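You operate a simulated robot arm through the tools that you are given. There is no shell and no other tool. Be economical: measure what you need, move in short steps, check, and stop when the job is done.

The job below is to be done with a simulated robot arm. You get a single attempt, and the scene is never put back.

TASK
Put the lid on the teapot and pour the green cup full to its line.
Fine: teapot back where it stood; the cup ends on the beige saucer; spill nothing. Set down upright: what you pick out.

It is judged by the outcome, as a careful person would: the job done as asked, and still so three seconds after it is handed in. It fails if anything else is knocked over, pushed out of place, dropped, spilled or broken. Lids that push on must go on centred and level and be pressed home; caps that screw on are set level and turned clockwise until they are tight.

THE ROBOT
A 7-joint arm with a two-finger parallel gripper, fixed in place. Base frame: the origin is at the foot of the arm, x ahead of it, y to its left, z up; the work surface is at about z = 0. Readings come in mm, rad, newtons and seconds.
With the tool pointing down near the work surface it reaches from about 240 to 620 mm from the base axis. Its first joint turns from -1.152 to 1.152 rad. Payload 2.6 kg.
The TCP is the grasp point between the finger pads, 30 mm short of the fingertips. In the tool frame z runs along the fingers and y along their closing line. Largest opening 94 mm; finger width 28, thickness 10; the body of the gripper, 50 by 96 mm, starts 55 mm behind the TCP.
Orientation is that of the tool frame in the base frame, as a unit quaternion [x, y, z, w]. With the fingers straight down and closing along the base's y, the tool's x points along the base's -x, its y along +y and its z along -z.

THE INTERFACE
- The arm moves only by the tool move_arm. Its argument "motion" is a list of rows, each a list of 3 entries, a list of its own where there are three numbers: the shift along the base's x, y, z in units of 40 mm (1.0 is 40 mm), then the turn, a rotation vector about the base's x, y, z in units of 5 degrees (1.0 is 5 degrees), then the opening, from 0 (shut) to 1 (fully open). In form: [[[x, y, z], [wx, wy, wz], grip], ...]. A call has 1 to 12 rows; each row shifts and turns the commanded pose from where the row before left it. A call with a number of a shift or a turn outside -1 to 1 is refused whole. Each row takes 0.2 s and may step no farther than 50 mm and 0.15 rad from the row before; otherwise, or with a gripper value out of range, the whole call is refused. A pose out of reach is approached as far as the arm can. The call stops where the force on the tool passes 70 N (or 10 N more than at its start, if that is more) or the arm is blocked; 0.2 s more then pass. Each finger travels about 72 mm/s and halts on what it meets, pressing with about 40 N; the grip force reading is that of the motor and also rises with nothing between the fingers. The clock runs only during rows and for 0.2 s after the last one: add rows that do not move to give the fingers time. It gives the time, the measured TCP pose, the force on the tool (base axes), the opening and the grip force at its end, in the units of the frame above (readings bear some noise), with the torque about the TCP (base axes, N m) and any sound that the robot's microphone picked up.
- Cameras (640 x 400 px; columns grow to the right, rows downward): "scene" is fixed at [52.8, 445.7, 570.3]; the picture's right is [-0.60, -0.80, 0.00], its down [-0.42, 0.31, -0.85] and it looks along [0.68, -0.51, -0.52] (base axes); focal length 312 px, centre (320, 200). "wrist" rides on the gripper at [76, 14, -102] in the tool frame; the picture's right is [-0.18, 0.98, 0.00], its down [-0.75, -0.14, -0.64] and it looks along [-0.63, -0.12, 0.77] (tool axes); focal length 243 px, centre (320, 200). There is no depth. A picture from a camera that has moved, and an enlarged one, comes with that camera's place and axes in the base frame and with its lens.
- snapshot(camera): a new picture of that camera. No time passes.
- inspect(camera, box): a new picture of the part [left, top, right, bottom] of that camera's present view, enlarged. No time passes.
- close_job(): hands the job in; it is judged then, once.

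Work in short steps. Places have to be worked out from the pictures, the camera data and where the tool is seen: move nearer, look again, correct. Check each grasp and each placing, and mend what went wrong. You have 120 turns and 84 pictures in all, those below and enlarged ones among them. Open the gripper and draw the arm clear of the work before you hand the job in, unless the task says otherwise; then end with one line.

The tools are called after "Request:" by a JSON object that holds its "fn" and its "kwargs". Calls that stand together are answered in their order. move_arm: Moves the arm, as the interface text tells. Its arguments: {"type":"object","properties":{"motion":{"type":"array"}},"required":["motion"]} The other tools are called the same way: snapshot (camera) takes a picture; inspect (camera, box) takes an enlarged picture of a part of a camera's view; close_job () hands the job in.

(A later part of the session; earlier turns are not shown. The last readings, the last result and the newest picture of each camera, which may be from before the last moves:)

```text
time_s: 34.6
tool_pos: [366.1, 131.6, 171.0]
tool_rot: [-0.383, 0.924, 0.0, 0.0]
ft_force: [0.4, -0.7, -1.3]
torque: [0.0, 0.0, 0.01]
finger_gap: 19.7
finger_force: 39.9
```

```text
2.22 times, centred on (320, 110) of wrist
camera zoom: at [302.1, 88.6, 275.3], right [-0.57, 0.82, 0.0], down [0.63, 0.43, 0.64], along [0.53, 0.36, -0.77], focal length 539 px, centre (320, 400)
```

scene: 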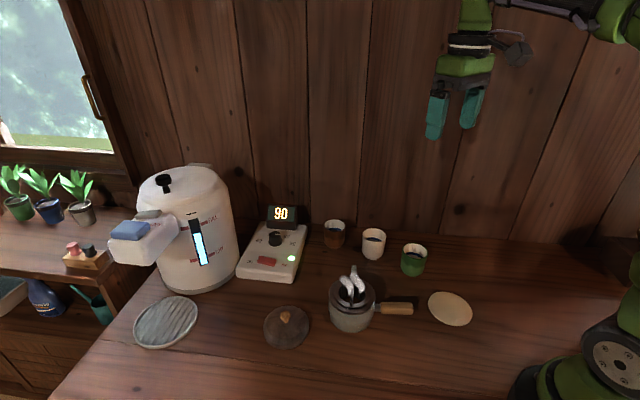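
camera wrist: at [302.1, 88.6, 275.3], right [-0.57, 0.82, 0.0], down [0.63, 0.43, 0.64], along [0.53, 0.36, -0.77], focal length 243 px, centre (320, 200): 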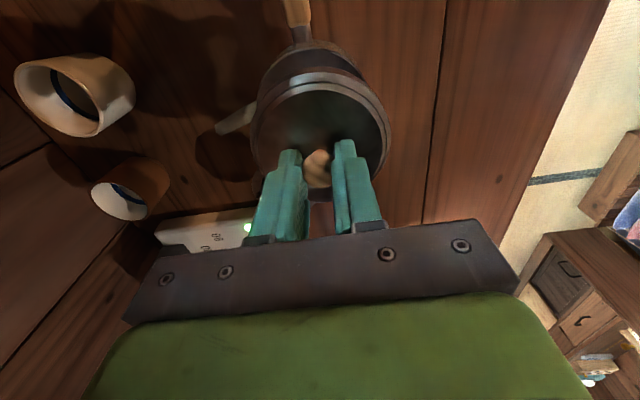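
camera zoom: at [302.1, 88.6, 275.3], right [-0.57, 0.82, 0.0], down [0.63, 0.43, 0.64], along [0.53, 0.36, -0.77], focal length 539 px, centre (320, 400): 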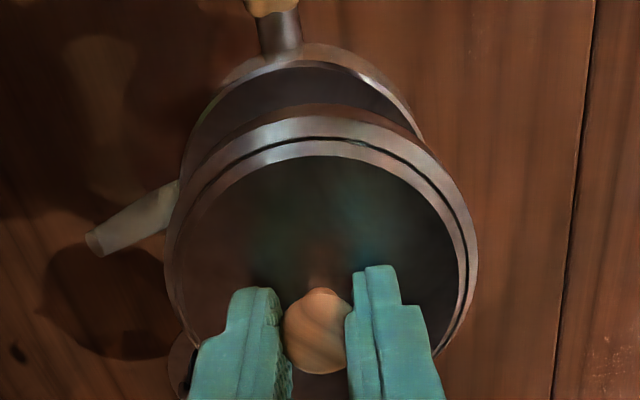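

The wrist view suggests the pot centre is ~5 mm to the left (toward +x,-y) of the lid. I correct by (+1.9,-4.8), lower to just above the rim, and recheck.

Request:
{"fn": "move_arm", "kwargs": {"motion": [[[0.047, -0.12, 0], [0, 0, 0], 0], [[0, 0, -0.3], [0, 0, 0], 0], [[0, 0, -0.35], [0, 0, 0], 0], [[0, 0, 0], [0, 0, 0], 0]]}}

Request:
{"fn": "inspect", "kwargs": {"camera": "wrist", "box": [230, 20, 410, 200]}}

Request:
{"fn": "inspect", "kwargs": {"camera": "scene", "box": [310, 240, 400, 340]}}

```text
time_s: 35.6
tool_pos: [367.4, 128.8, 144.8]
tool_rot: [-0.383, 0.924, 0.001, 0.001]
ft_force: [-0.8, 0.0, -0.8]
torque: [-0.02, -0.01, 0.0]
finger_gap: 19.7
finger_force: 40.8
```

```text
2.22 times, centred on (320, 110) of wrist
camera zoom: at [304.1, 84.6, 248.4], right [-0.56, 0.83, 0.0], down [0.63, 0.43, 0.64], along [0.53, 0.36, -0.77], focal length 539 px, centre (320, 400)
```

zoom: 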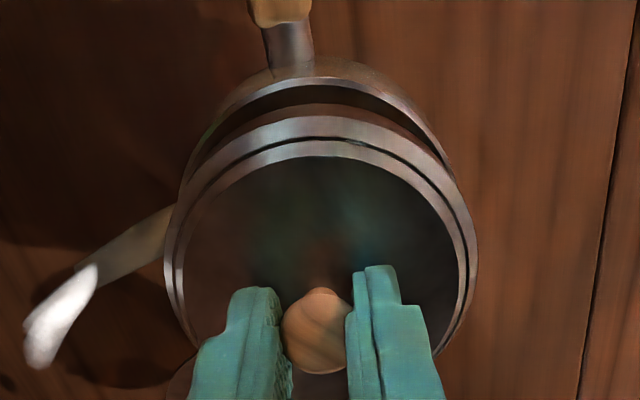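

```text
4.00 times, centred on (355, 290) of scene
camera zoom: at [52.8, 445.7, 570.3], right [-0.6, -0.8, 0.0], down [-0.42, 0.31, -0.85], along [0.68, -0.51, -0.52], focal length 1246 px, centre (180, -160)
```

zoom: 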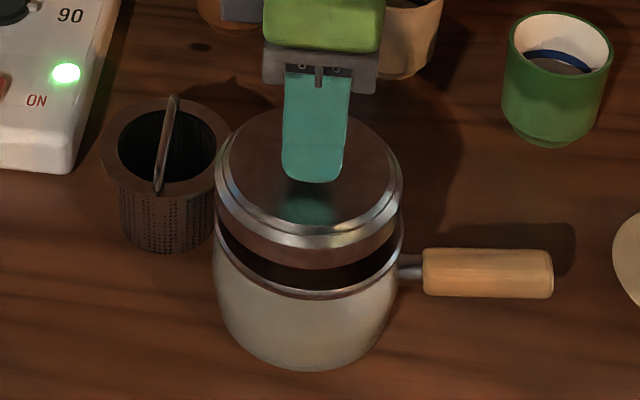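

Both views now show lid and rim concentric to about 1 mm. Lowering gently until contact.

Request:
{"fn": "move_arm", "kwargs": {"motion": [[[0, 0, -0.15], [0, 0, 0], 0], [[0, 0, -0.1], [0, 0, 0], 0]]}}

Request:
{"fn": "move_arm", "kwargs": {"motion": [[[0, 0, -0.08], [0, 0, 0], 0]]}}

Request:
{"fn": "move_arm", "kwargs": {"motion": [[[0, 0, -0.08], [0, 0, 0], 0]]}}

Request:
{"fn": "move_arm", "kwargs": {"motion": [[[0, 0, -0.08], [0, 0, 0], 0]]}}

```text
time_s: 36.2
tool_pos: [368.0, 128.0, 136.2]
tool_rot: [-0.382, 0.924, 0.0, 0.0]
ft_force: [-0.5, 0.0, -0.8]
torque: [-0.02, 0.04, 0.01]
finger_gap: 19.7
finger_force: 39.7
```

```text
time_s: 36.6
tool_pos: [367.6, 128.1, 131.8]
tool_rot: [-0.383, 0.924, 0.001, -0.001]
ft_force: [-0.5, 0.5, 0.0]
torque: [-0.01, 0.01, -0.01]
finger_gap: 19.9
finger_force: 40.4
```

```text
time_s: 37.0
tool_pos: [367.2, 128.2, 129.2]
tool_rot: [-0.383, 0.924, 0.0, 0.001]
ft_force: [-0.6, -0.5, -0.2]
torque: [0.02, 0.01, -0.02]
finger_gap: 20.0
finger_force: 40.1
```

```text
time_s: 37.4
tool_pos: [367.6, 127.7, 128.2]
tool_rot: [-0.38, 0.925, 0.001, 0.001]
ft_force: [-20.1, -11.6, 41.7]
torque: [-0.48, 0.7, -0.05]
finger_gap: 19.8
finger_force: 39.6
heard: snap
```

Heard a snap with 42 N at TCP 128. I relax slightly and look.

Request:
{"fn": "inspect", "kwargs": {"camera": "scene", "box": [310, 240, 400, 340]}}

Request:
{"fn": "inspect", "kwargs": {"camera": "wrist", "box": [230, 20, 410, 200]}}

```text
4.00 times, centred on (355, 290) of scene
camera zoom: at [52.6, 445.7, 570.4], right [-0.6, -0.8, 0.0], down [-0.42, 0.31, -0.85], along [0.68, -0.51, -0.52], focal length 1246 px, centre (180, -160)
```

zoom: 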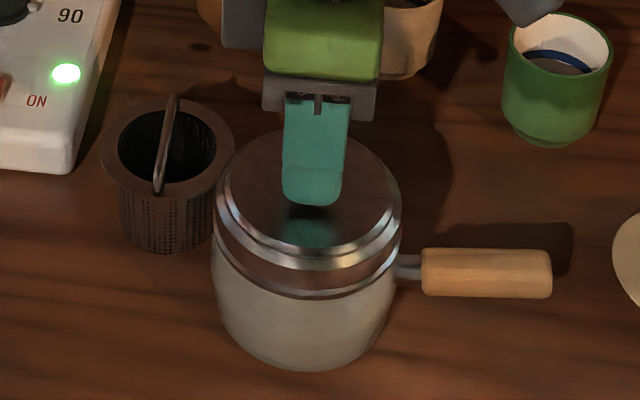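

```text
2.22 times, centred on (320, 110) of wrist
camera zoom: at [303.5, 84.1, 232.5], right [-0.56, 0.83, 0.0], down [0.63, 0.43, 0.64], along [0.53, 0.36, -0.77], focal length 539 px, centre (320, 400)
```

zoom: 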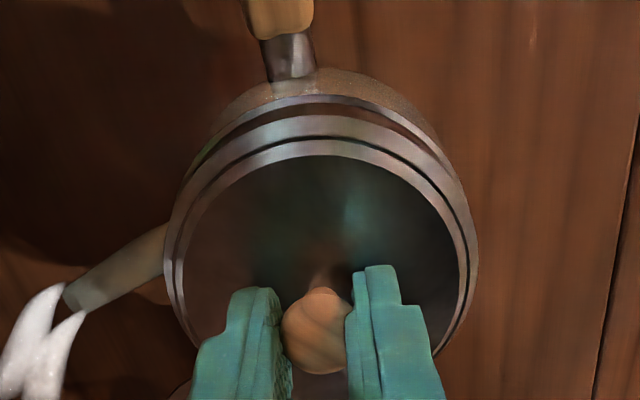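

The lid seems flush on the rim. I press a bit more to see whether it goes further or is home.

Request:
{"fn": "move_arm", "kwargs": {"motion": [[[0, 0, -0.05], [0, 0, 0], 0], [[0, 0, 0], [0, 0, 0], 0]]}}

```text
time_s: 38.0
tool_pos: [368.7, 128.5, 128.4]
tool_rot: [-0.382, 0.924, -0.001, 0.003]
ft_force: [-14.9, -10.0, 49.6]
torque: [0.13, -0.06, 0.03]
finger_gap: 20.0
finger_force: 39.9
```

Request:
{"fn": "move_arm", "kwargs": {"motion": [[[0, 0, -0.05], [0, 0, 0], 0], [[0, 0, 0], [0, 0, 0], 0]]}}

Request:
{"fn": "move_arm", "kwargs": {"motion": [[[0, 0, 0.19], [0, 0, 0], 0], [[0, 0, 0], [0, 0, 0], 0.3], [[0, 0, 0], [0, 0, 0], 0.45], [[0, 0, 0.5], [0, 0, 0], 0.45], [[0, 0, 1], [0, 0, 0], 0.45], [[0, 0, 0.8], [0, 0, 0], 0.45]]}}

Request:
{"fn": "inspect", "kwargs": {"camera": "scene", "box": [310, 240, 400, 340]}}

Request:
{"fn": "snapshot", "kwargs": {"camera": "wrist"}}

```text
time_s: 38.6
tool_pos: [369.3, 129.4, 123.9]
tool_rot: [-0.382, 0.924, -0.001, 0.004]
ft_force: [-11.8, -8.6, 51.1]
torque: [-0.02, 0.07, -0.01]
finger_gap: 19.8
finger_force: 40.0
```

```text
time_s: 40.0
tool_pos: [365.4, 127.3, 221.4]
tool_rot: [-0.382, 0.924, 0.0, 0.0]
ft_force: [0.8, -0.3, -0.5]
torque: [0.01, -0.01, -0.02]
finger_gap: 42.4
finger_force: 0.0
```

```text
4.00 times, centred on (355, 290) of scene
camera zoom: at [52.8, 445.7, 570.3], right [-0.6, -0.8, 0.0], down [-0.42, 0.31, -0.85], along [0.68, -0.51, -0.52], focal length 1246 px, centre (180, -160)
```

zoom: 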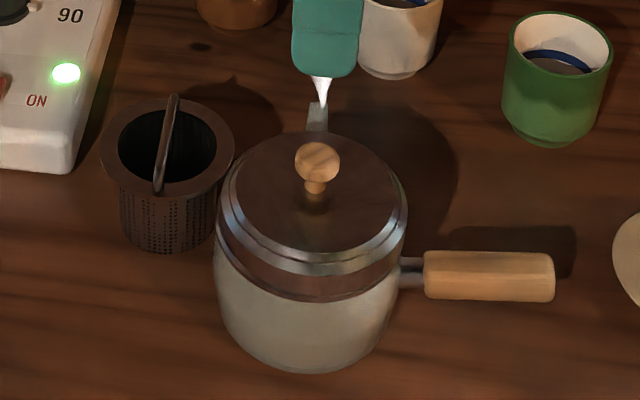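

```text
37 pictures are left
camera wrist: at [303.0, 83.4, 325.7], right [-0.57, 0.83, 0.0], down [0.63, 0.43, 0.64], along [0.53, 0.36, -0.77], focal length 243 px, centre (320, 200)
```

wrist: 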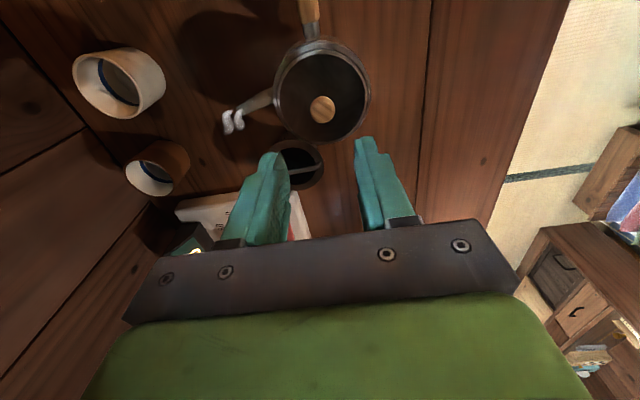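

The lid released. I zoom further to check it's level and how deep it sits.

Request:
{"fn": "inspect", "kwargs": {"camera": "scene", "box": [328, 265, 384, 335]}}

Request:
{"fn": "inspect", "kwargs": {"camera": "wrist", "box": [260, 30, 380, 150]}}

```text
5.71 times, centred on (356, 300) of scene
camera zoom: at [52.8, 445.7, 570.3], right [-0.6, -0.8, 0.0], down [-0.42, 0.31, -0.85], along [0.68, -0.51, -0.52], focal length 1780 px, centre (114, -371)
```

zoom: 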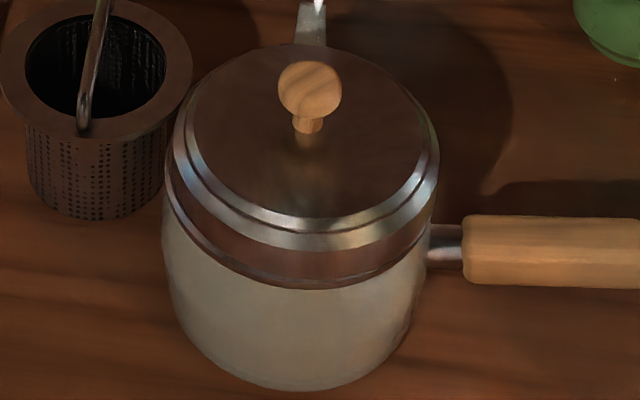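

```text
3.33 times, centred on (320, 90) of wrist
camera zoom: at [303.0, 83.4, 325.7], right [-0.57, 0.83, 0.0], down [0.63, 0.43, 0.64], along [0.53, 0.36, -0.77], focal length 809 px, centre (320, 567)
```

zoom: 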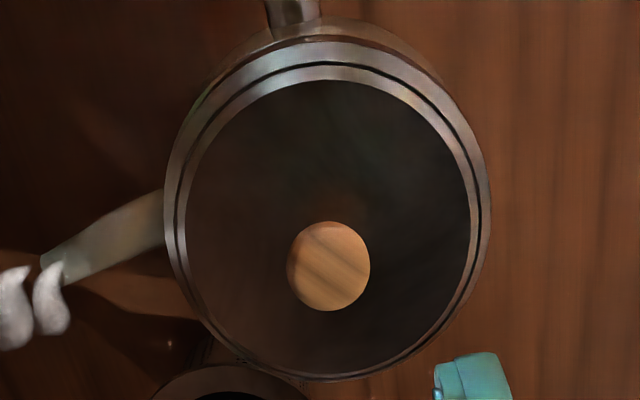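

The lid went ~4–5 mm deeper on the last push. To be sure it's home, I'll press on the knob with closed fingertips and watch for further travel.

Request:
{"fn": "move_arm", "kwargs": {"motion": [[[0.02, 0.03, -0.2], [0, 0, 0], 0.1], [[0, 0, -0.5], [0, 0, 0], 0], [[0, 0, -0.5], [0, 0, 0], 0], [[0, 0, -0.3], [0, 0, 0], 0]]}}

Request:
{"fn": "move_arm", "kwargs": {"motion": [[[0, 0, -0.15], [0, 0, 0], 0], [[0, 0, -0.15], [0, 0, 0], 0], [[0, 0, -0.15], [0, 0, 0], 0], [[0, 0, -0.1], [0, 0, 0], 0]]}}

```text
time_s: 41.0
tool_pos: [367.8, 127.2, 160.4]
tool_rot: [-0.383, 0.924, 0.001, -0.001]
ft_force: [-0.2, -0.8, -0.5]
torque: [0.01, 0.01, 0.06]
finger_gap: 0.0
finger_force: 32.9
```

```text
time_s: 42.0
tool_pos: [369.0, 129.1, 146.7]
tool_rot: [-0.38, 0.925, 0.0, 0.002]
ft_force: [-6.5, -3.3, 10.7]
torque: [-0.16, 0.3, -0.05]
finger_gap: 0.0
finger_force: 32.6
stopped in row 4: the force on the tool passed its limit at 78 N (the readings are from after the stop); the commanded pose is now the measured one
```

The press peaked at 78 N with no further travel or sound. I raise, then view the lid once more.

Request:
{"fn": "move_arm", "kwargs": {"motion": [[[0, 0, -0.06], [0, 0, 0], 0]]}}

Request:
{"fn": "move_arm", "kwargs": {"motion": [[[0, 0, 0.3], [0, 0, 0], 0], [[0, 0, 0.8], [0, 0, 0], 0], [[0, 0, 1], [0, 0, 0], 0]]}}

Request:
{"fn": "inspect", "kwargs": {"camera": "scene", "box": [310, 240, 400, 340]}}

```text
time_s: 42.4
tool_pos: [369.1, 128.7, 145.3]
tool_rot: [-0.379, 0.925, 0.0, 0.005]
ft_force: [-21.1, -9.2, 46.9]
torque: [-0.56, 0.92, -0.04]
finger_gap: 0.3
finger_force: 33.3
```

```text
time_s: 43.2
tool_pos: [368.9, 129.2, 226.4]
tool_rot: [-0.38, 0.925, 0.0, 0.002]
ft_force: [0.7, 0.0, 0.3]
torque: [0.0, -0.01, 0.01]
finger_gap: 0.0
finger_force: 33.1
```

```text
4.00 times, centred on (355, 290) of scene
camera zoom: at [52.8, 445.7, 570.3], right [-0.6, -0.8, 0.0], down [-0.42, 0.31, -0.85], along [0.68, -0.51, -0.52], focal length 1246 px, centre (180, -160)
```

zoom: 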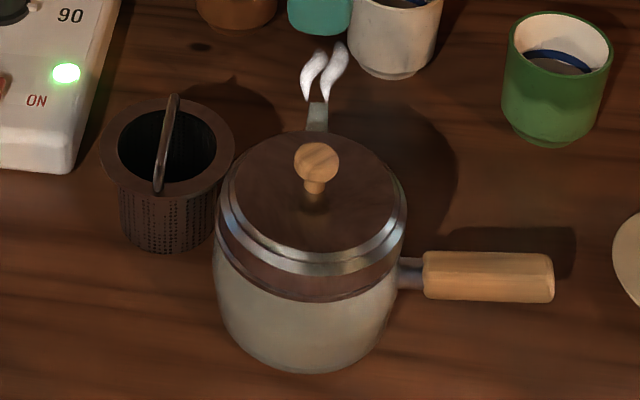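

The lid is home and level. Plan: put the empty green cup on the saucer first (≈(245,-62)), then pour there, so no full cup is carried. Moving over the green cup (≈(376,-87)).

Request:
{"fn": "move_arm", "kwargs": {"motion": [[[0.03, -0.9, 0], [0, 0, 0], 0.3], [[0.03, -0.9, 0], [0, 0, 0], 0.5], [[0.03, -0.9, 0], [0, 0, 0], 0.7], [[0.03, -0.9, 0], [0, 0, 0], 0.9], [[0.03, -0.9, 0], [0, 0, 0], 1], [[0.03, -0.9, -0.4], [0, 0, 0], 1], [[0, 0, -0.6], [0, 0, 0], 1], [[0, 0, 0], [0, 0, 0], 1]]}}

Request:
{"fn": "snapshot", "kwargs": {"camera": "wrist"}}

Request:
{"fn": "inspect", "kwargs": {"camera": "scene", "box": [340, 180, 480, 340]}}

```text
time_s: 45.0
tool_pos: [377.7, -89.4, 185.6]
tool_rot: [-0.38, 0.925, 0.0, 0.003]
ft_force: [-0.4, -0.7, 1.0]
torque: [0.02, 0.0, -0.02]
finger_gap: 94.0
finger_force: 0.1
```

```text
33 pictures are left
camera wrist: at [313.4, -131.0, 289.2], right [-0.56, 0.83, 0.0], down [0.63, 0.43, 0.65], along [0.54, 0.36, -0.76], focal length 243 px, centre (320, 200)
```

wrist: 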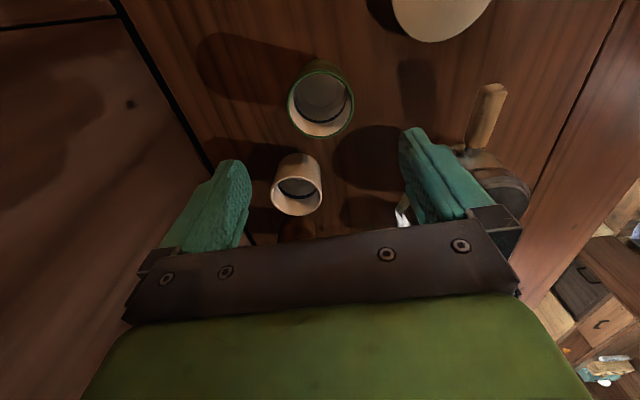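

```text
2.50 times, centred on (410, 260) of scene
camera zoom: at [52.8, 445.7, 570.3], right [-0.6, -0.8, 0.0], down [-0.42, 0.31, -0.85], along [0.68, -0.51, -0.52], focal length 779 px, centre (95, 50)
```

zoom: 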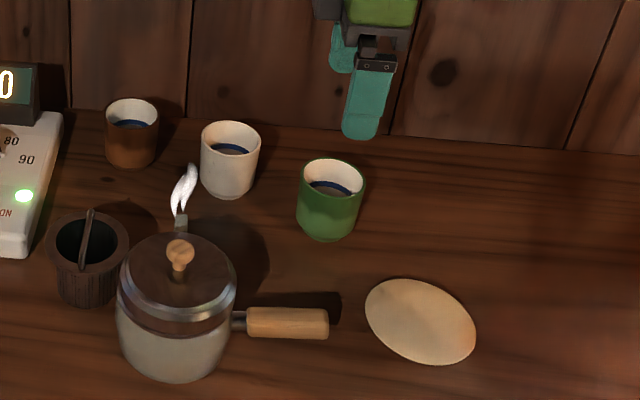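

Cup rim centre ≈ (375.5,-89.5), z≈66, diameter ≈60. Straight down over it with fully open fingers.

Request:
{"fn": "move_arm", "kwargs": {"motion": [[[-0.05, 0, -0.8], [0, 0, 0], 1], [[0, 0, -0.8], [0, 0, 0], 1], [[0, 0, -0.6], [0, 0, 0], 1], [[0, 0, -0.4], [0, 0, 0], 1]]}}

Request:
{"fn": "inspect", "kwargs": {"camera": "wrist", "box": [160, 40, 480, 240]}}

```text
time_s: 46.0
tool_pos: [373.0, -86.7, 84.2]
tool_rot: [-0.38, 0.925, 0.0, 0.003]
ft_force: [-0.6, 0.9, -0.3]
torque: [0.0, 0.01, 0.01]
finger_gap: 94.0
finger_force: 0.1
```

```text
2.00 times, centred on (320, 140) of wrist
camera zoom: at [308.4, -128.9, 187.0], right [-0.56, 0.83, 0.0], down [0.63, 0.43, 0.65], along [0.54, 0.36, -0.76], focal length 485 px, centre (320, 320)
```

zoom: 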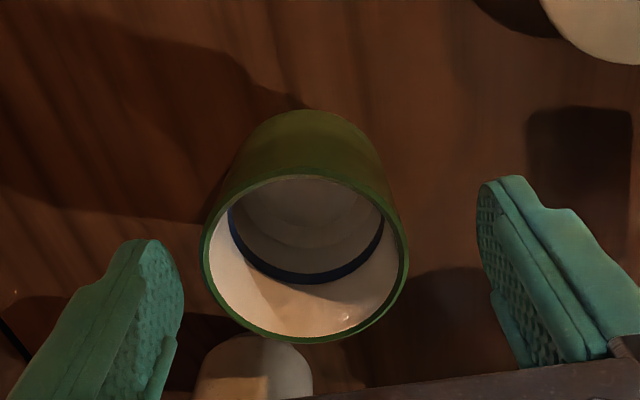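

Cup centre at (377,-88.7). Correct by (+3.5,-2) and descend to z≈48, then close.

Request:
{"fn": "move_arm", "kwargs": {"motion": [[[0.09, -0.05, -0.3], [0, 0, 0], 1], [[0, 0, -0.35], [0, 0, 0], 1], [[0, 0, -0.25], [0, 0, 0], 1]]}}

Request:
{"fn": "move_arm", "kwargs": {"motion": [[[0, 0, 0], [0, 0, 0], 0.8], [[0, 0, 0], [0, 0, 0], 0.7], [[0, 0, 0], [0, 0, 0], 0.6], [[0, 0, 0], [0, 0, 0], 0.5], [[0, 0, 0], [0, 0, 0], 0.4]]}}

```text
time_s: 46.8
tool_pos: [377.4, -88.1, 46.4]
tool_rot: [-0.38, 0.925, 0.0, 0.002]
ft_force: [0.1, 0.0, 0.0]
torque: [0.0, 0.0, -0.03]
finger_gap: 93.7
finger_force: 0.1
```

```text
time_s: 48.0
tool_pos: [377.7, -88.7, 47.9]
tool_rot: [-0.38, 0.925, -0.001, 0.003]
ft_force: [-0.1, 0.6, -0.9]
torque: [0.0, 0.0, -0.01]
finger_gap: 60.8
finger_force: 40.2
```

Cup held (60.8 mm). Lift and carry toward the saucer at ≈(245,-62).

Request:
{"fn": "move_arm", "kwargs": {"motion": [[[0, 0, 0.3], [0, 0, 0], 0.4], [[0, 0, 0.6], [0, 0, 0], 0.4], [[0, 0, 0.4], [0, 0, 0], 0.4], [[-0.55, 0.11, 0], [0, 0, 0], 0.4], [[-0.55, 0.11, 0], [0, 0, 0], 0.4], [[-0.55, 0.11, 0], [0, 0, 0], 0.4], [[-0.55, 0.11, 0], [0, 0, 0], 0.4], [[-0.55, 0.11, 0], [0, 0, 0], 0.4], [[-0.55, 0.11, 0], [0, 0, 0], 0.4], [[0, 0, 0], [0, 0, 0], 0.4]]}}

Request:
{"fn": "inspect", "kwargs": {"camera": "scene", "box": [380, 220, 520, 360]}}

Request:
{"fn": "snapshot", "kwargs": {"camera": "wrist"}}

```text
time_s: 50.2
tool_pos: [243.2, -64.3, 99.7]
tool_rot: [-0.38, 0.925, 0.0, 0.003]
ft_force: [0.2, 0.0, -1.3]
torque: [-0.02, 0.01, 0.01]
finger_gap: 60.8
finger_force: 40.2
```

```text
2.86 times, centred on (450, 290) of scene
camera zoom: at [52.8, 445.7, 570.3], right [-0.6, -0.8, 0.0], down [-0.42, 0.31, -0.85], along [0.68, -0.51, -0.52], focal length 890 px, centre (-51, -57)
```

zoom: 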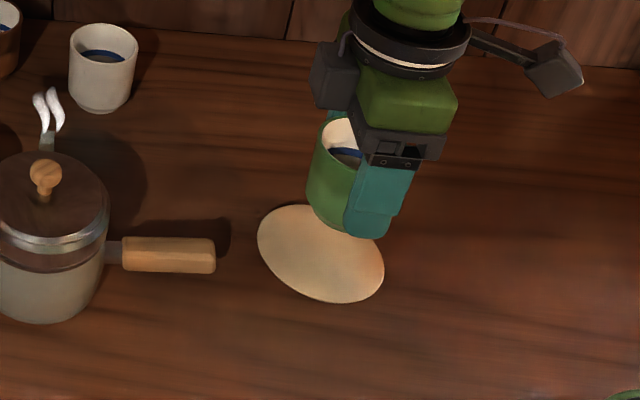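

```text
29 pictures are left
camera wrist: at [178.8, -107.8, 202.8], right [-0.56, 0.83, 0.0], down [0.63, 0.43, 0.65], along [0.54, 0.36, -0.76], focal length 243 px, centre (320, 200)
```

wrist: 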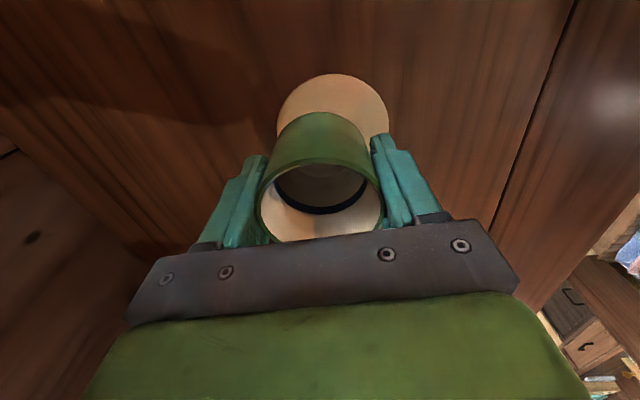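

Scene and wrist views disagree a little on the saucer centre; enlarging the wrist view.

Request:
{"fn": "inspect", "kwargs": {"camera": "wrist", "box": [230, 50, 430, 250]}}

```text
2.00 times, centred on (330, 150) of wrist
camera zoom: at [178.8, -107.8, 202.8], right [-0.56, 0.83, 0.0], down [0.63, 0.43, 0.65], along [0.54, 0.36, -0.76], focal length 485 px, centre (300, 300)
```

zoom: 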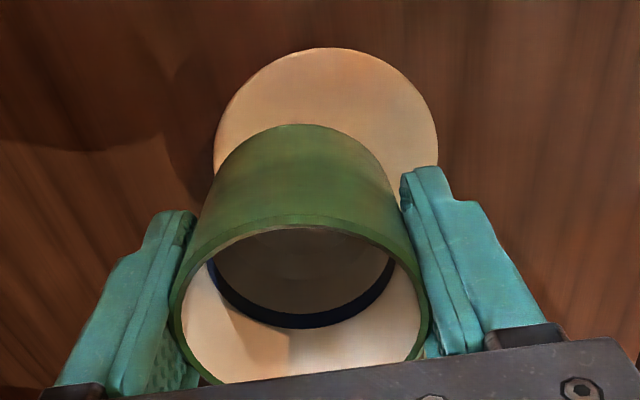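

Saucer centre best estimate ≈ (241,-54). Shift (-2,+10) and lower to just above it.

Request:
{"fn": "move_arm", "kwargs": {"motion": [[[-0.05, 0.25, 0], [0, 0, 0], 0.4], [[0, 0, -0.4], [0, 0, 0], 0.4], [[0, 0, -0.5], [0, 0, 0], 0.4], [[0, 0, 0], [0, 0, 0], 0.4]]}}

Request:
{"fn": "inspect", "kwargs": {"camera": "scene", "box": [400, 240, 500, 340]}}

Request:
{"fn": "inspect", "kwargs": {"camera": "wrist", "box": [230, 50, 430, 250]}}

```text
time_s: 51.2
tool_pos: [242.5, -51.7, 63.0]
tool_rot: [-0.38, 0.925, 0.0, 0.004]
ft_force: [-0.4, 0.1, -1.7]
torque: [0.02, -0.01, 0.0]
finger_gap: 60.7
finger_force: 40.3
```

```text
4.00 times, centred on (450, 290) of scene
camera zoom: at [52.8, 445.7, 570.3], right [-0.6, -0.8, 0.0], down [-0.42, 0.31, -0.85], along [0.68, -0.51, -0.52], focal length 1246 px, centre (-200, -160)
```

zoom: 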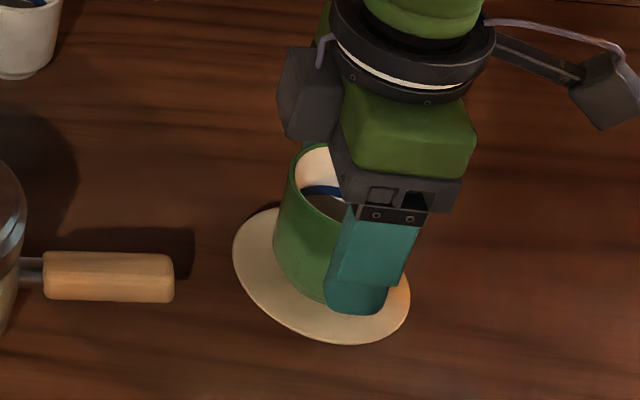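

```text
2.00 times, centred on (330, 150) of wrist
camera zoom: at [178.0, -95.4, 166.6], right [-0.56, 0.83, 0.0], down [0.63, 0.43, 0.65], along [0.54, 0.36, -0.76], focal length 485 px, centre (300, 300)
```

zoom: 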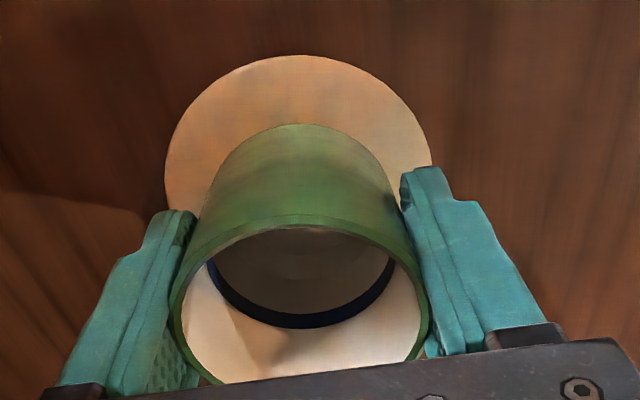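

Laterally centred in the wrist view; the scene shows ~4 mm more needed along (+0.83,+0.56). Shift and lower to contact.

Request:
{"fn": "move_arm", "kwargs": {"motion": [[[0.09, 0.055, 0], [0, 0, 0], 0.4], [[0, 0, -0.12], [0, 0, 0], 0.4]]}}

Request:
{"fn": "move_arm", "kwargs": {"motion": [[[0, 0, -0.08], [0, 0, 0], 0.4]]}}

Request:
{"fn": "move_arm", "kwargs": {"motion": [[[0, 0, -0.06], [0, 0, 0], 0.4]]}}

```text
time_s: 51.9
tool_pos: [246.9, -49.6, 61.2]
tool_rot: [-0.377, 0.926, 0.001, 0.003]
ft_force: [-7.3, 2.5, 23.8]
torque: [0.16, 0.26, 0.0]
finger_gap: 61.1
finger_force: 40.0
stopped in row 2: the force on the tool passed its limit at 79 N (the readings are from after the stop); the commanded pose is now the measured one
```

```text
time_s: 52.3
tool_pos: [248.7, -50.0, 61.5]
tool_rot: [-0.377, 0.926, 0.001, 0.004]
ft_force: [-6.6, 2.4, 23.4]
torque: [0.15, 0.22, 0.01]
finger_gap: 60.7
finger_force: 39.6
stopped in row 1: the force on the tool passed its limit at 86 N (the readings are from after the stop); the commanded pose is now the measured one
```

```text
time_s: 52.7
tool_pos: [249.7, -48.5, 61.4]
tool_rot: [-0.375, 0.927, 0.0, 0.005]
ft_force: [-6.6, 1.3, 24.3]
torque: [0.12, 0.19, -0.01]
finger_gap: 60.6
finger_force: 39.5
stopped in row 1: the force on the tool passed its limit at 84 N (the readings are from after the stop); the commanded pose is now the measured one
```

Contact came earlier than expected (TCP z≈61) and pushed the arm sideways a little. Relieve upward slightly and look.

Request:
{"fn": "move_arm", "kwargs": {"motion": [[[0, 0, 0.03], [0, 0, 0], 0.4]]}}

Request:
{"fn": "inspect", "kwargs": {"camera": "scene", "box": [400, 240, 500, 340]}}

Request:
{"fn": "inspect", "kwargs": {"camera": "wrist", "box": [230, 50, 430, 250]}}

```text
time_s: 53.1
tool_pos: [248.5, -49.7, 61.1]
tool_rot: [-0.376, 0.927, 0.001, 0.005]
ft_force: [-3.1, 1.5, 12.4]
torque: [0.16, 0.12, -0.03]
finger_gap: 60.7
finger_force: 40.3
```

```text
4.00 times, centred on (450, 290) of scene
camera zoom: at [52.7, 445.7, 570.3], right [-0.6, -0.8, 0.0], down [-0.42, 0.31, -0.85], along [0.68, -0.51, -0.52], focal length 1246 px, centre (-200, -160)
```

zoom: 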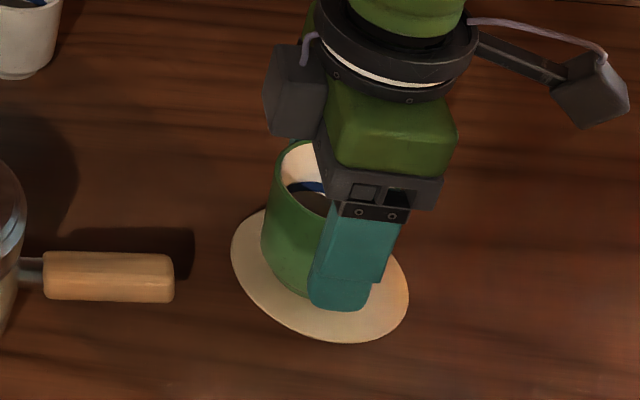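

```text
2.00 times, centred on (330, 150) of wrist
camera zoom: at [183.8, -92.3, 164.4], right [-0.55, 0.83, 0.0], down [0.63, 0.42, 0.65], along [0.54, 0.36, -0.76], focal length 485 px, centre (300, 300)
```

zoom: 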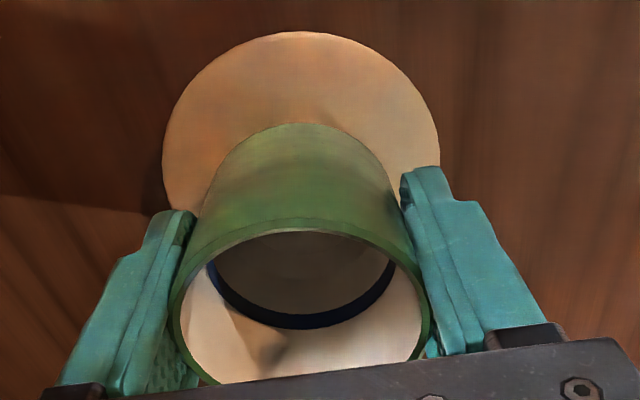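

The cup stands centred on the saucer within a few mm. Release and rise straight up.

Request:
{"fn": "move_arm", "kwargs": {"motion": [[[0, 0, 0.03], [0, 0, 0], 0.5], [[0, 0, 0], [0, 0, 0], 0.7], [[0, 0, 0], [0, 0, 0], 0.9], [[0, 0, 0], [0, 0, 0], 1], [[0, 0, 0.5], [0, 0, 0], 1], [[0, 0, 0.8], [0, 0, 0], 1], [[0, 0, 1], [0, 0, 0], 1], [[0, 0, 0.5], [0, 0, 0], 1]]}}

Request:
{"fn": "inspect", "kwargs": {"camera": "scene", "box": [370, 240, 500, 340]}}

Request:
{"fn": "inspect", "kwargs": {"camera": "wrist", "box": [200, 0, 480, 200]}}

```text
time_s: 54.9
tool_pos: [247.6, -48.7, 175.0]
tool_rot: [-0.375, 0.927, 0.001, 0.005]
ft_force: [-0.1, 0.0, -0.4]
torque: [0.0, 0.0, 0.01]
finger_gap: 94.1
finger_force: 0.1
```

```text
4.00 times, centred on (435, 290) of scene
camera zoom: at [52.8, 445.7, 570.3], right [-0.6, -0.8, 0.0], down [-0.42, 0.31, -0.85], along [0.68, -0.51, -0.52], focal length 1246 px, centre (-140, -160)
```

zoom: 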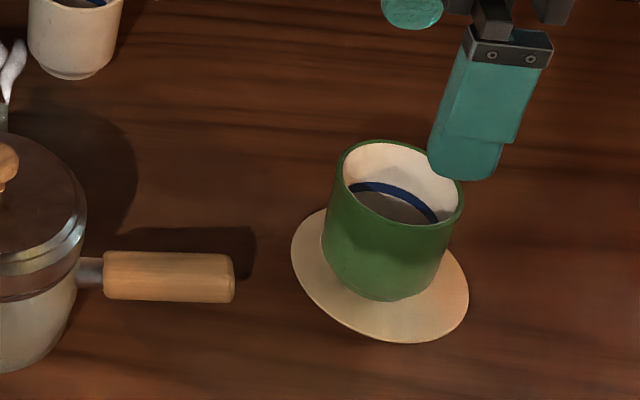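

```text
2.00 times, centred on (340, 100) of wrist
camera zoom: at [182.8, -90.6, 278.1], right [-0.55, 0.83, 0.0], down [0.63, 0.42, 0.65], along [0.54, 0.36, -0.76], focal length 485 px, centre (280, 400)
```

zoom: 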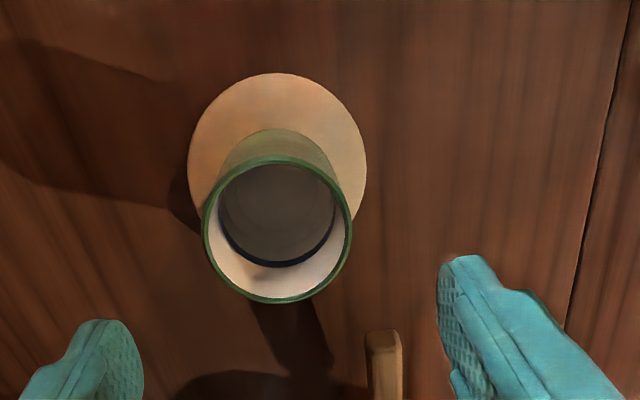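

Cup stands upright on the saucer, centre ≈ (248,-49). Now to the pot handle: grip point ≈ (311,71.5,48).

Request:
{"fn": "move_arm", "kwargs": {"motion": [[[0.32, 0.6, 0], [0, 0, 0], 0.8], [[0.32, 0.6, 0], [0, 0, 0], 0.7], [[0.32, 0.6, 0], [0, 0, 0], 0.6], [[0.32, 0.6, 0], [0, 0, 0], 0.6], [[0.31, 0.6, 0], [0, 0, 0], 0.6], [[0, 0, -0.8], [0, 0, 0], 0.6], [[0, 0, -0.8], [0, 0, 0], 0.6]]}}

Request:
{"fn": "inspect", "kwargs": {"camera": "scene", "box": [320, 220, 440, 340]}}

Request:
{"fn": "inspect", "kwargs": {"camera": "wrist", "box": [200, 20, 440, 240]}}

```text
time_s: 56.5
tool_pos: [311.8, 71.3, 107.6]
tool_rot: [-0.376, 0.927, 0.0, 0.006]
ft_force: [-0.2, -0.5, 0.0]
torque: [0.01, 0.01, -0.01]
finger_gap: 56.3
finger_force: 0.1
```

```text
3.33 times, centred on (380, 280) of scene
camera zoom: at [52.8, 445.7, 570.3], right [-0.6, -0.8, 0.0], down [-0.42, 0.31, -0.85], along [0.68, -0.51, -0.52], focal length 1038 px, centre (120, -67)
```

zoom: 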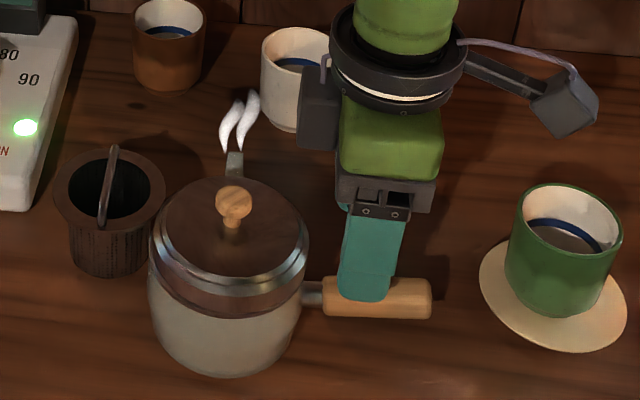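

```text
1.82 times, centred on (320, 130) of wrist
camera zoom: at [247.4, 28.1, 210.1], right [-0.55, 0.83, 0.0], down [0.63, 0.42, 0.65], along [0.54, 0.36, -0.76], focal length 441 px, centre (320, 327)
```

zoom: 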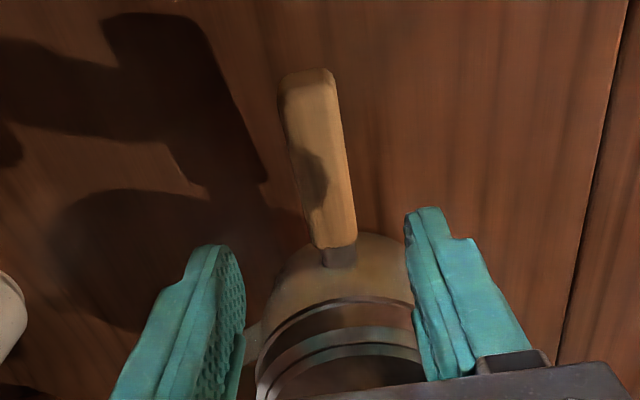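

Handle and gripper axes agree within ~1°, and the pads will land just outside the inner end of the handle. Descend to z≈48 and close.

Request:
{"fn": "move_arm", "kwargs": {"motion": [[[0, 0, -0.6], [0, 0, 0], 0.6], [[0, 0, -0.5], [0, 0, 0], 0.6], [[0, 0, -0.39], [0, 0, 0], 0.6]]}}

Request:
{"fn": "move_arm", "kwargs": {"motion": [[[0, 0, 0], [0, 0, 0], 0.4], [[0, 0, 0], [0, 0, 0], 0.2], [[0, 0, 0], [0, 0, 0], 0], [[0, 0, 0], [0, 0, 0], 0], [[0, 0, 0], [0, 0, 0], 0]]}}

Request:
{"fn": "inspect", "kwargs": {"camera": "scene", "box": [320, 220, 440, 340]}}

```text
time_s: 57.3
tool_pos: [315.0, 70.4, 49.5]
tool_rot: [-0.375, 0.927, 0.0, 0.006]
ft_force: [-0.5, -1.0, 0.2]
torque: [-0.01, 0.01, 0.02]
finger_gap: 56.3
finger_force: 0.1
```

```text
time_s: 58.5
tool_pos: [315.0, 70.9, 49.9]
tool_rot: [-0.375, 0.927, 0.0, 0.005]
ft_force: [-0.4, 0.7, 0.6]
torque: [-0.1, 0.11, 0.07]
finger_gap: 24.4
finger_force: 40.4
```

```text
3.33 times, centred on (380, 280) of scene
camera zoom: at [52.8, 445.7, 570.3], right [-0.6, -0.8, 0.0], down [-0.42, 0.31, -0.85], along [0.68, -0.51, -0.52], focal length 1038 px, centre (120, -67)
```

zoom: 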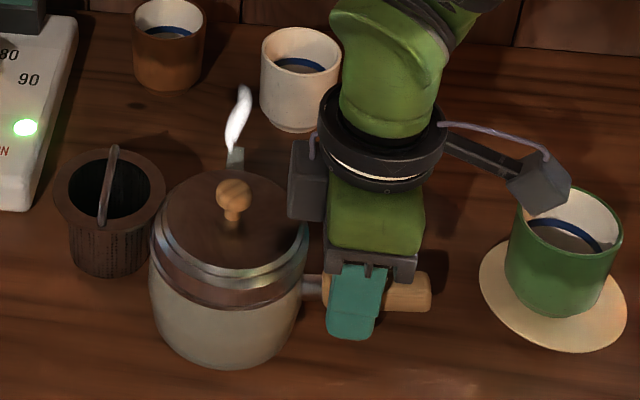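

Handle held (24.4 mm). The grip nudged the pot a few mm away from the scene camera; I'll make up for that when setting it back. Small test lift now.

Request:
{"fn": "move_arm", "kwargs": {"motion": [[[0, 0, 0.1], [0, 0, 0], 0], [[0, 0, 0.15], [0, 0, 0], 0], [[0, 0, 0.25], [0, 0, 0], 0], [[0, 0, 0.25], [0, 0, 0], 0], [[0, 0, 0], [0, 0, 0], 0]]}}

Request:
{"fn": "inspect", "kwargs": {"camera": "scene", "box": [320, 220, 440, 340]}}

```text
time_s: 59.7
tool_pos: [313.0, 70.8, 82.2]
tool_rot: [-0.374, 0.927, 0.001, 0.005]
ft_force: [0.0, 0.5, -4.9]
torque: [-0.21, 0.26, -0.02]
finger_gap: 24.2
finger_force: 39.9
```

```text
3.33 times, centred on (380, 280) of scene
camera zoom: at [52.8, 445.7, 570.3], right [-0.6, -0.8, 0.0], down [-0.42, 0.31, -0.85], along [0.68, -0.51, -0.52], focal length 1038 px, centre (120, -67)
```

zoom: 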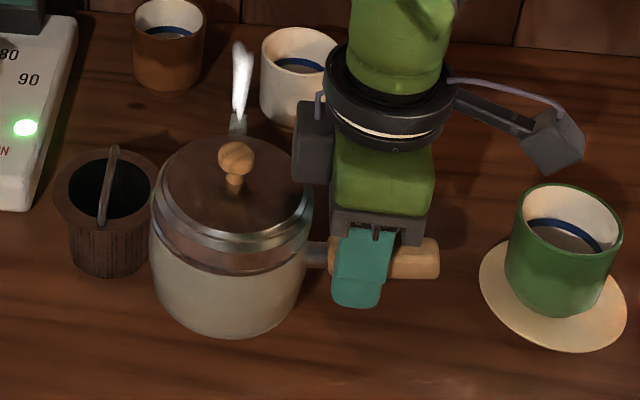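

The pot (≈0.5 kg) hangs level. Raise to z≈160, then slowly turn it -135° while moving so the spout comes over the cup from +x.

Request:
{"fn": "move_arm", "kwargs": {"motion": [[[0, 0, 0.3], [0, 0, 0], 0], [[0, 0, 0.4], [0, 0, 0], 0], [[0, 0, 0.5], [0, 0, 0], 0], [[0, 0, 0.5], [0, 0, 0], 0], [[0, 0, 0.25], [0, 0, 0], 0], [[0, 0, 0], [0, 0, -0.5], 0], [[0, 0, 0], [0, 0, -1], 0], [[0, 0, 0], [0, 0, -1], 0], [[0, 0, 0], [0, 0, -1], 0], [[0, 0, 0], [0, 0, -1], 0], [[0, 0, 0], [0, 0, -1], 0], [[0, 0, 0], [0, 0, -0.5], 0]]}}

Request:
{"fn": "move_arm", "kwargs": {"motion": [[[0, 0, 0], [0, 0, -0.5], 0], [[0.1, -0.13, 0], [0, 0, -1], 0], [[0.1, -0.13, 0], [0, 0, -1], 0], [[0.1, -0.13, 0], [0, 0, -1], 0], [[0.1, -0.13, 0], [0, 0, -1], 0], [[0.1, -0.13, 0], [0, 0, -1], 0], [[0.1, -0.13, 0], [0, 0, -1], 0], [[0.1, -0.13, 0], [0, 0, -1], 0], [[0.05, -0.13, 0], [0, 0, -1], 0], [[0, 0, 0], [0, 0, -1], 0], [[0, 0, 0], [0, 0, -0.5], 0]]}}

Request:
{"fn": "snapshot", "kwargs": {"camera": "scene"}}

```text
time_s: 62.3
tool_pos: [311.6, 70.3, 160.6]
tool_rot: [-0.122, 0.993, -0.001, 0.005]
ft_force: [0.0, 0.4, -6.5]
torque: [-0.05, 0.32, 0.0]
finger_gap: 24.2
finger_force: 39.6
```

```text
time_s: 64.7
tool_pos: [342.7, 29.4, 157.6]
tool_rot: [0.308, 0.951, -0.003, 0.004]
ft_force: [-0.5, 0.2, -5.0]
torque: [0.21, 0.27, -0.02]
finger_gap: 24.3
finger_force: 40.3
```

```text
17 pictures are left
```

scene: 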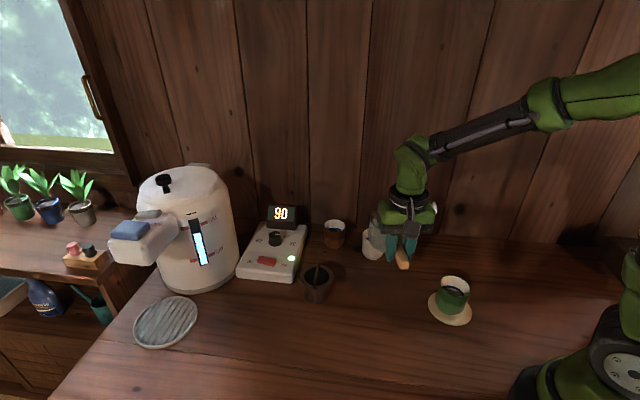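

Good so far (yaw -36°). Another -55° brings the spout toward -x, over the cup.

Request:
{"fn": "move_arm", "kwargs": {"motion": [[[0, 0, 0], [0, 0, -0.5], 0], [[0, 0, 0], [0, 0, -1], 0], [[0, 0, 0], [0, 0, -1], 0], [[0, 0, 0], [0, 0, -1], 0], [[0, 0, 0], [0, 0, -1], 0], [[0, 0, 0], [0, 0, -1], 0], [[0, 0, 0], [0, 0, -1], 0], [[0, 0, 0], [0, 0, -1], 0], [[0, 0, 0], [0, 0, -1], 0], [[0, 0, 0], [0, 0, -1], 0], [[0, 0, 0], [0, 0, -1], 0], [[0, 0, 0], [0, 0, -0.5], 0]]}}

Request:
{"fn": "inspect", "kwargs": {"camera": "scene", "box": [360, 180, 520, 340]}}

```text
time_s: 67.3
tool_pos: [341.8, 28.2, 160.5]
tool_rot: [0.714, 0.701, -0.005, 0.002]
ft_force: [-0.1, 0.0, -5.6]
torque: [0.32, -0.03, 0.02]
finger_gap: 24.3
finger_force: 40.2
```

```text
2.50 times, centred on (440, 260) of scene
camera zoom: at [52.8, 445.7, 570.3], right [-0.6, -0.8, 0.0], down [-0.42, 0.31, -0.85], along [0.68, -0.51, -0.52], focal length 779 px, centre (20, 50)
```

zoom: 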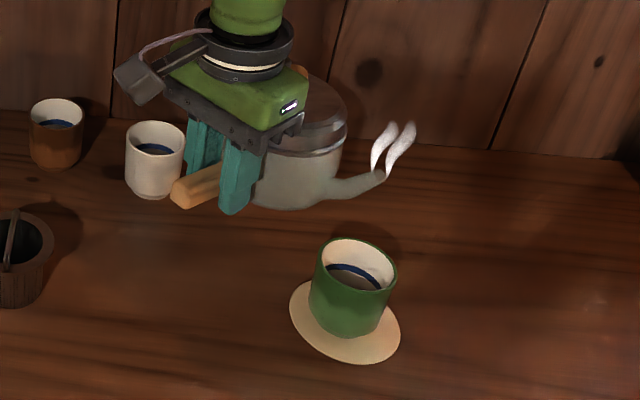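

The spout is aligned over the cup and the scene camera sees into it. Tilt gradually about the handle axis (-y) to 20° while lowering a bit.

Request:
{"fn": "move_arm", "kwargs": {"motion": [[[0, 0, -0.15], [0, -0.5, 0], 0], [[0, 0, -0.15], [0, -0.7, 0], 0], [[0, 0, -0.15], [0, -0.8, 0], 0], [[0, 0, -0.05], [0, -1, 0], 0], [[0, 0, 0], [0, 0, 0], 0]]}}

Request:
{"fn": "move_arm", "kwargs": {"motion": [[[0, 0, 0], [0, -0.5, 0], 0], [[0, 0, 0], [0, -0.5, 0], 0], [[0, 0, 0], [0, 0, 0], 0]]}}

Request:
{"fn": "inspect", "kwargs": {"camera": "scene", "box": [400, 200, 500, 320]}}

```text
time_s: 68.5
tool_pos: [342.1, 30.2, 139.0]
tool_rot: [0.707, 0.696, 0.088, 0.094]
ft_force: [0.7, 0.7, -5.7]
torque: [0.32, 0.0, 0.0]
finger_gap: 24.2
finger_force: 40.1
```

```text
time_s: 69.3
tool_pos: [342.5, 28.9, 140.1]
tool_rot: [0.702, 0.691, 0.12, 0.124]
ft_force: [-0.3, 0.4, -6.4]
torque: [0.35, -0.02, -0.03]
finger_gap: 24.2
finger_force: 39.7
```

```text
3.33 times, centred on (450, 260) of scene
camera zoom: at [52.8, 445.7, 570.3], right [-0.6, -0.8, 0.0], down [-0.42, 0.31, -0.85], along [0.68, -0.51, -0.52], focal length 1038 px, centre (-113, 0)
```

zoom: 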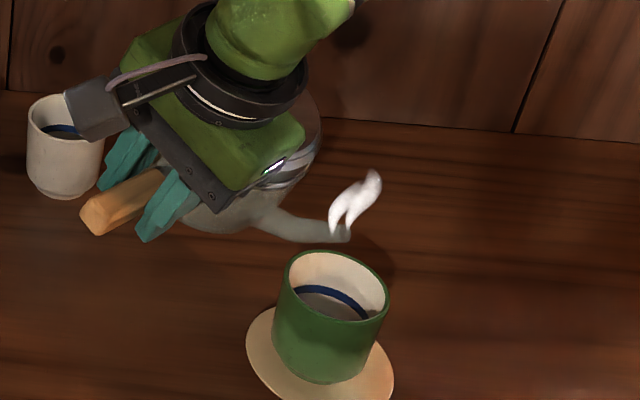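

No flow yet at 20°; tip tracks the prediction. Tilt to 26° keeping the tip height.

Request:
{"fn": "move_arm", "kwargs": {"motion": [[[0, 0, 0.03], [0, -0.4, 0], 0], [[0, 0, 0.05], [0, -0.4, 0], 0], [[0, 0, 0.05], [0, -0.4, 0], 0], [[0, 0, 0], [0, 0, 0], 0]]}}

Request:
{"fn": "inspect", "kwargs": {"camera": "scene", "box": [400, 200, 500, 320]}}

```text
time_s: 70.3
tool_pos: [342.6, 28.8, 143.8]
tool_rot: [0.695, 0.683, 0.157, 0.159]
ft_force: [-0.7, -0.4, -5.0]
torque: [0.33, 0.0, 0.01]
finger_gap: 24.3
finger_force: 39.6
```

```text
3.33 times, centred on (450, 260) of scene
camera zoom: at [52.8, 445.7, 570.3], right [-0.6, -0.8, 0.0], down [-0.42, 0.31, -0.85], along [0.68, -0.51, -0.52], focal length 1038 px, centre (-113, 0)
```

zoom: 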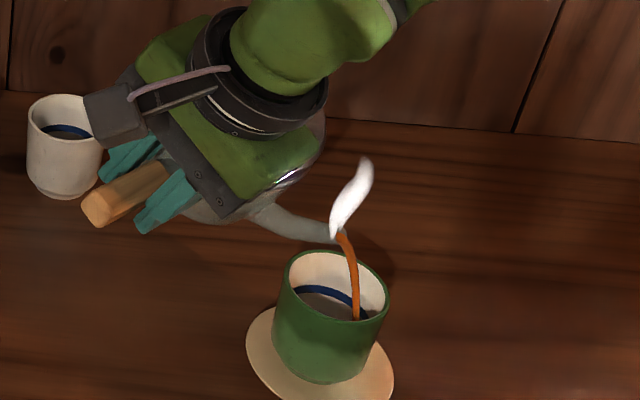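

Pouring at 26°, the stream lands a bit to the far side; shift the pot +8 mm in x, +3 in y and hold briefly.

Request:
{"fn": "move_arm", "kwargs": {"motion": [[[0.1, 0.04, 0], [0, 0, 0], 0], [[0.1, 0.04, 0], [0, 0, 0], 0], [[0, 0, 0], [0, 0, 0], 0]]}}

Request:
{"fn": "inspect", "kwargs": {"camera": "scene", "box": [420, 230, 490, 310]}}

```text
time_s: 71.1
tool_pos: [352.2, 31.1, 144.9]
tool_rot: [0.695, 0.683, 0.156, 0.16]
ft_force: [-0.2, -0.8, -5.2]
torque: [0.33, 0.02, 0.0]
finger_gap: 24.2
finger_force: 40.3
```

```text
5.00 times, centred on (455, 270) of scene
camera zoom: at [52.8, 445.7, 570.3], right [-0.6, -0.8, 0.0], down [-0.42, 0.31, -0.85], along [0.68, -0.51, -0.52], focal length 1557 px, centre (-355, -150)
```

zoom: 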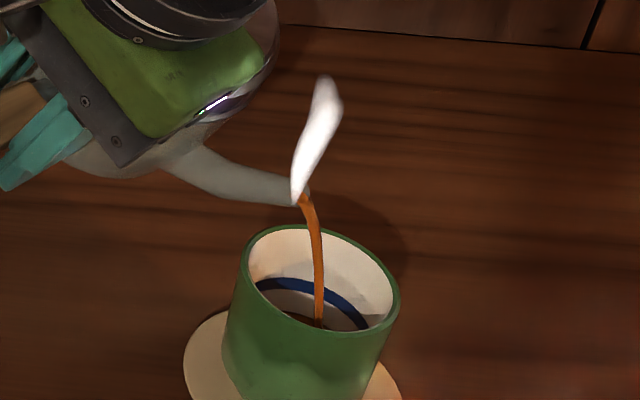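

The stream is centred and tea is appearing at the bottom. Hold for about 1 s and check.

Request:
{"fn": "move_arm", "kwargs": {"motion": [[[0, 0, 0], [0, 0, 0], 0], [[0, 0, 0], [0, 0, 0], 0], [[0, 0, 0], [0, 0, 0], 0], [[0, 0, 0], [0, 0, 0], 0]]}}

Request:
{"fn": "inspect", "kwargs": {"camera": "scene", "box": [420, 230, 490, 310]}}

```text
time_s: 72.1
tool_pos: [351.2, 31.9, 146.0]
tool_rot: [0.695, 0.683, 0.156, 0.161]
ft_force: [0.1, -0.6, -6.0]
torque: [0.33, 0.05, -0.04]
finger_gap: 24.4
finger_force: 40.0
```

```text
5.00 times, centred on (455, 270) of scene
camera zoom: at [52.8, 445.7, 570.3], right [-0.6, -0.8, 0.0], down [-0.42, 0.31, -0.85], along [0.68, -0.51, -0.52], focal length 1557 px, centre (-355, -150)
```

zoom: 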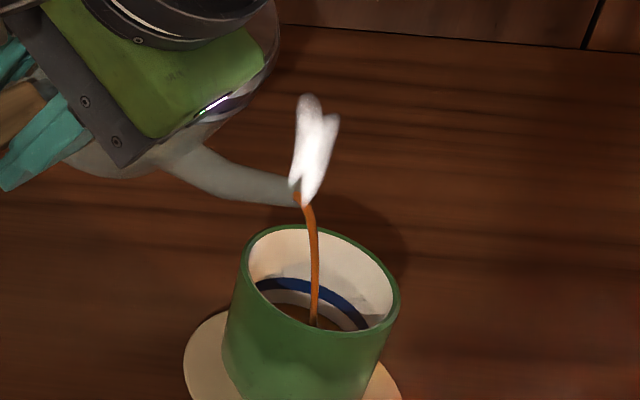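

Tea rising just below the blue line's lower edge. Hold another ~0.8 s.

Request:
{"fn": "move_arm", "kwargs": {"motion": [[[0, 0, 0], [0, 0, 0], 0], [[0, 0, 0], [0, 0, 0], 0], [[0, 0, 0], [0, 0, 0], 0]]}}

Request:
{"fn": "inspect", "kwargs": {"camera": "scene", "box": [435, 255, 475, 305]}}

```text
time_s: 72.9
tool_pos: [351.2, 31.4, 145.2]
tool_rot: [0.696, 0.683, 0.155, 0.16]
ft_force: [-0.3, -0.1, -5.3]
torque: [0.34, 0.01, 0.03]
finger_gap: 24.0
finger_force: 39.7
```

```text
8.00 times, centred on (455, 280) of scene
camera zoom: at [52.8, 445.7, 570.3], right [-0.6, -0.8, 0.0], down [-0.42, 0.31, -0.85], along [0.68, -0.51, -0.52], focal length 2492 px, centre (-760, -440)
```

zoom: 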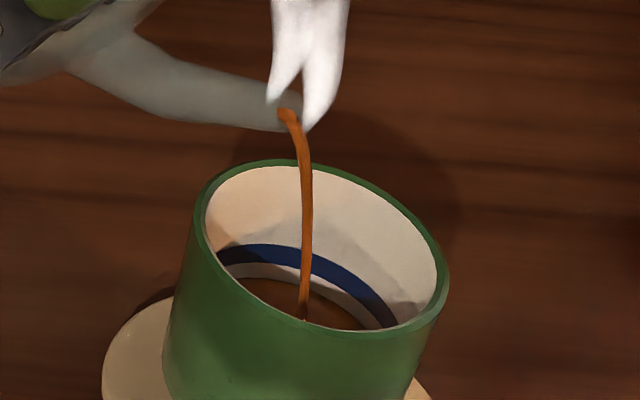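

About 7 mm remains to the middle of the line; flow is slowing (~2 mm/s). Tilt 1.5° more and hold ~1.4 s.

Request:
{"fn": "move_arm", "kwargs": {"motion": [[[0, 0, 0.03], [0, -0.3, 0], 0], [[0, 0, 0], [0, 0, 0], 0], [[0, 0, 0], [0, 0, 0], 0], [[0, 0, 0], [0, 0, 0], 0], [[0, 0, 0], [0, 0, 0], 0]]}}

Request:
{"fn": "inspect", "kwargs": {"camera": "scene", "box": [435, 255, 475, 305]}}

```text
time_s: 74.1
tool_pos: [349.7, 31.0, 145.9]
tool_rot: [0.693, 0.681, 0.165, 0.17]
ft_force: [0.3, 0.4, -6.1]
torque: [0.29, -0.01, -0.01]
finger_gap: 24.2
finger_force: 40.3
```

```text
8.00 times, centred on (455, 280) of scene
camera zoom: at [52.8, 445.7, 570.3], right [-0.6, -0.8, 0.0], down [-0.42, 0.31, -0.85], along [0.68, -0.51, -0.52], focal length 2492 px, centre (-760, -440)
```

zoom: 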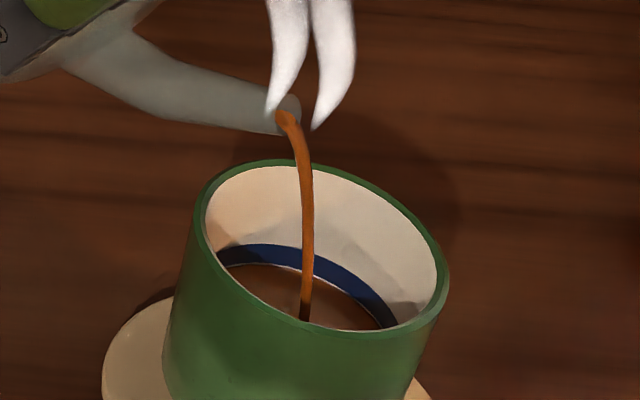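

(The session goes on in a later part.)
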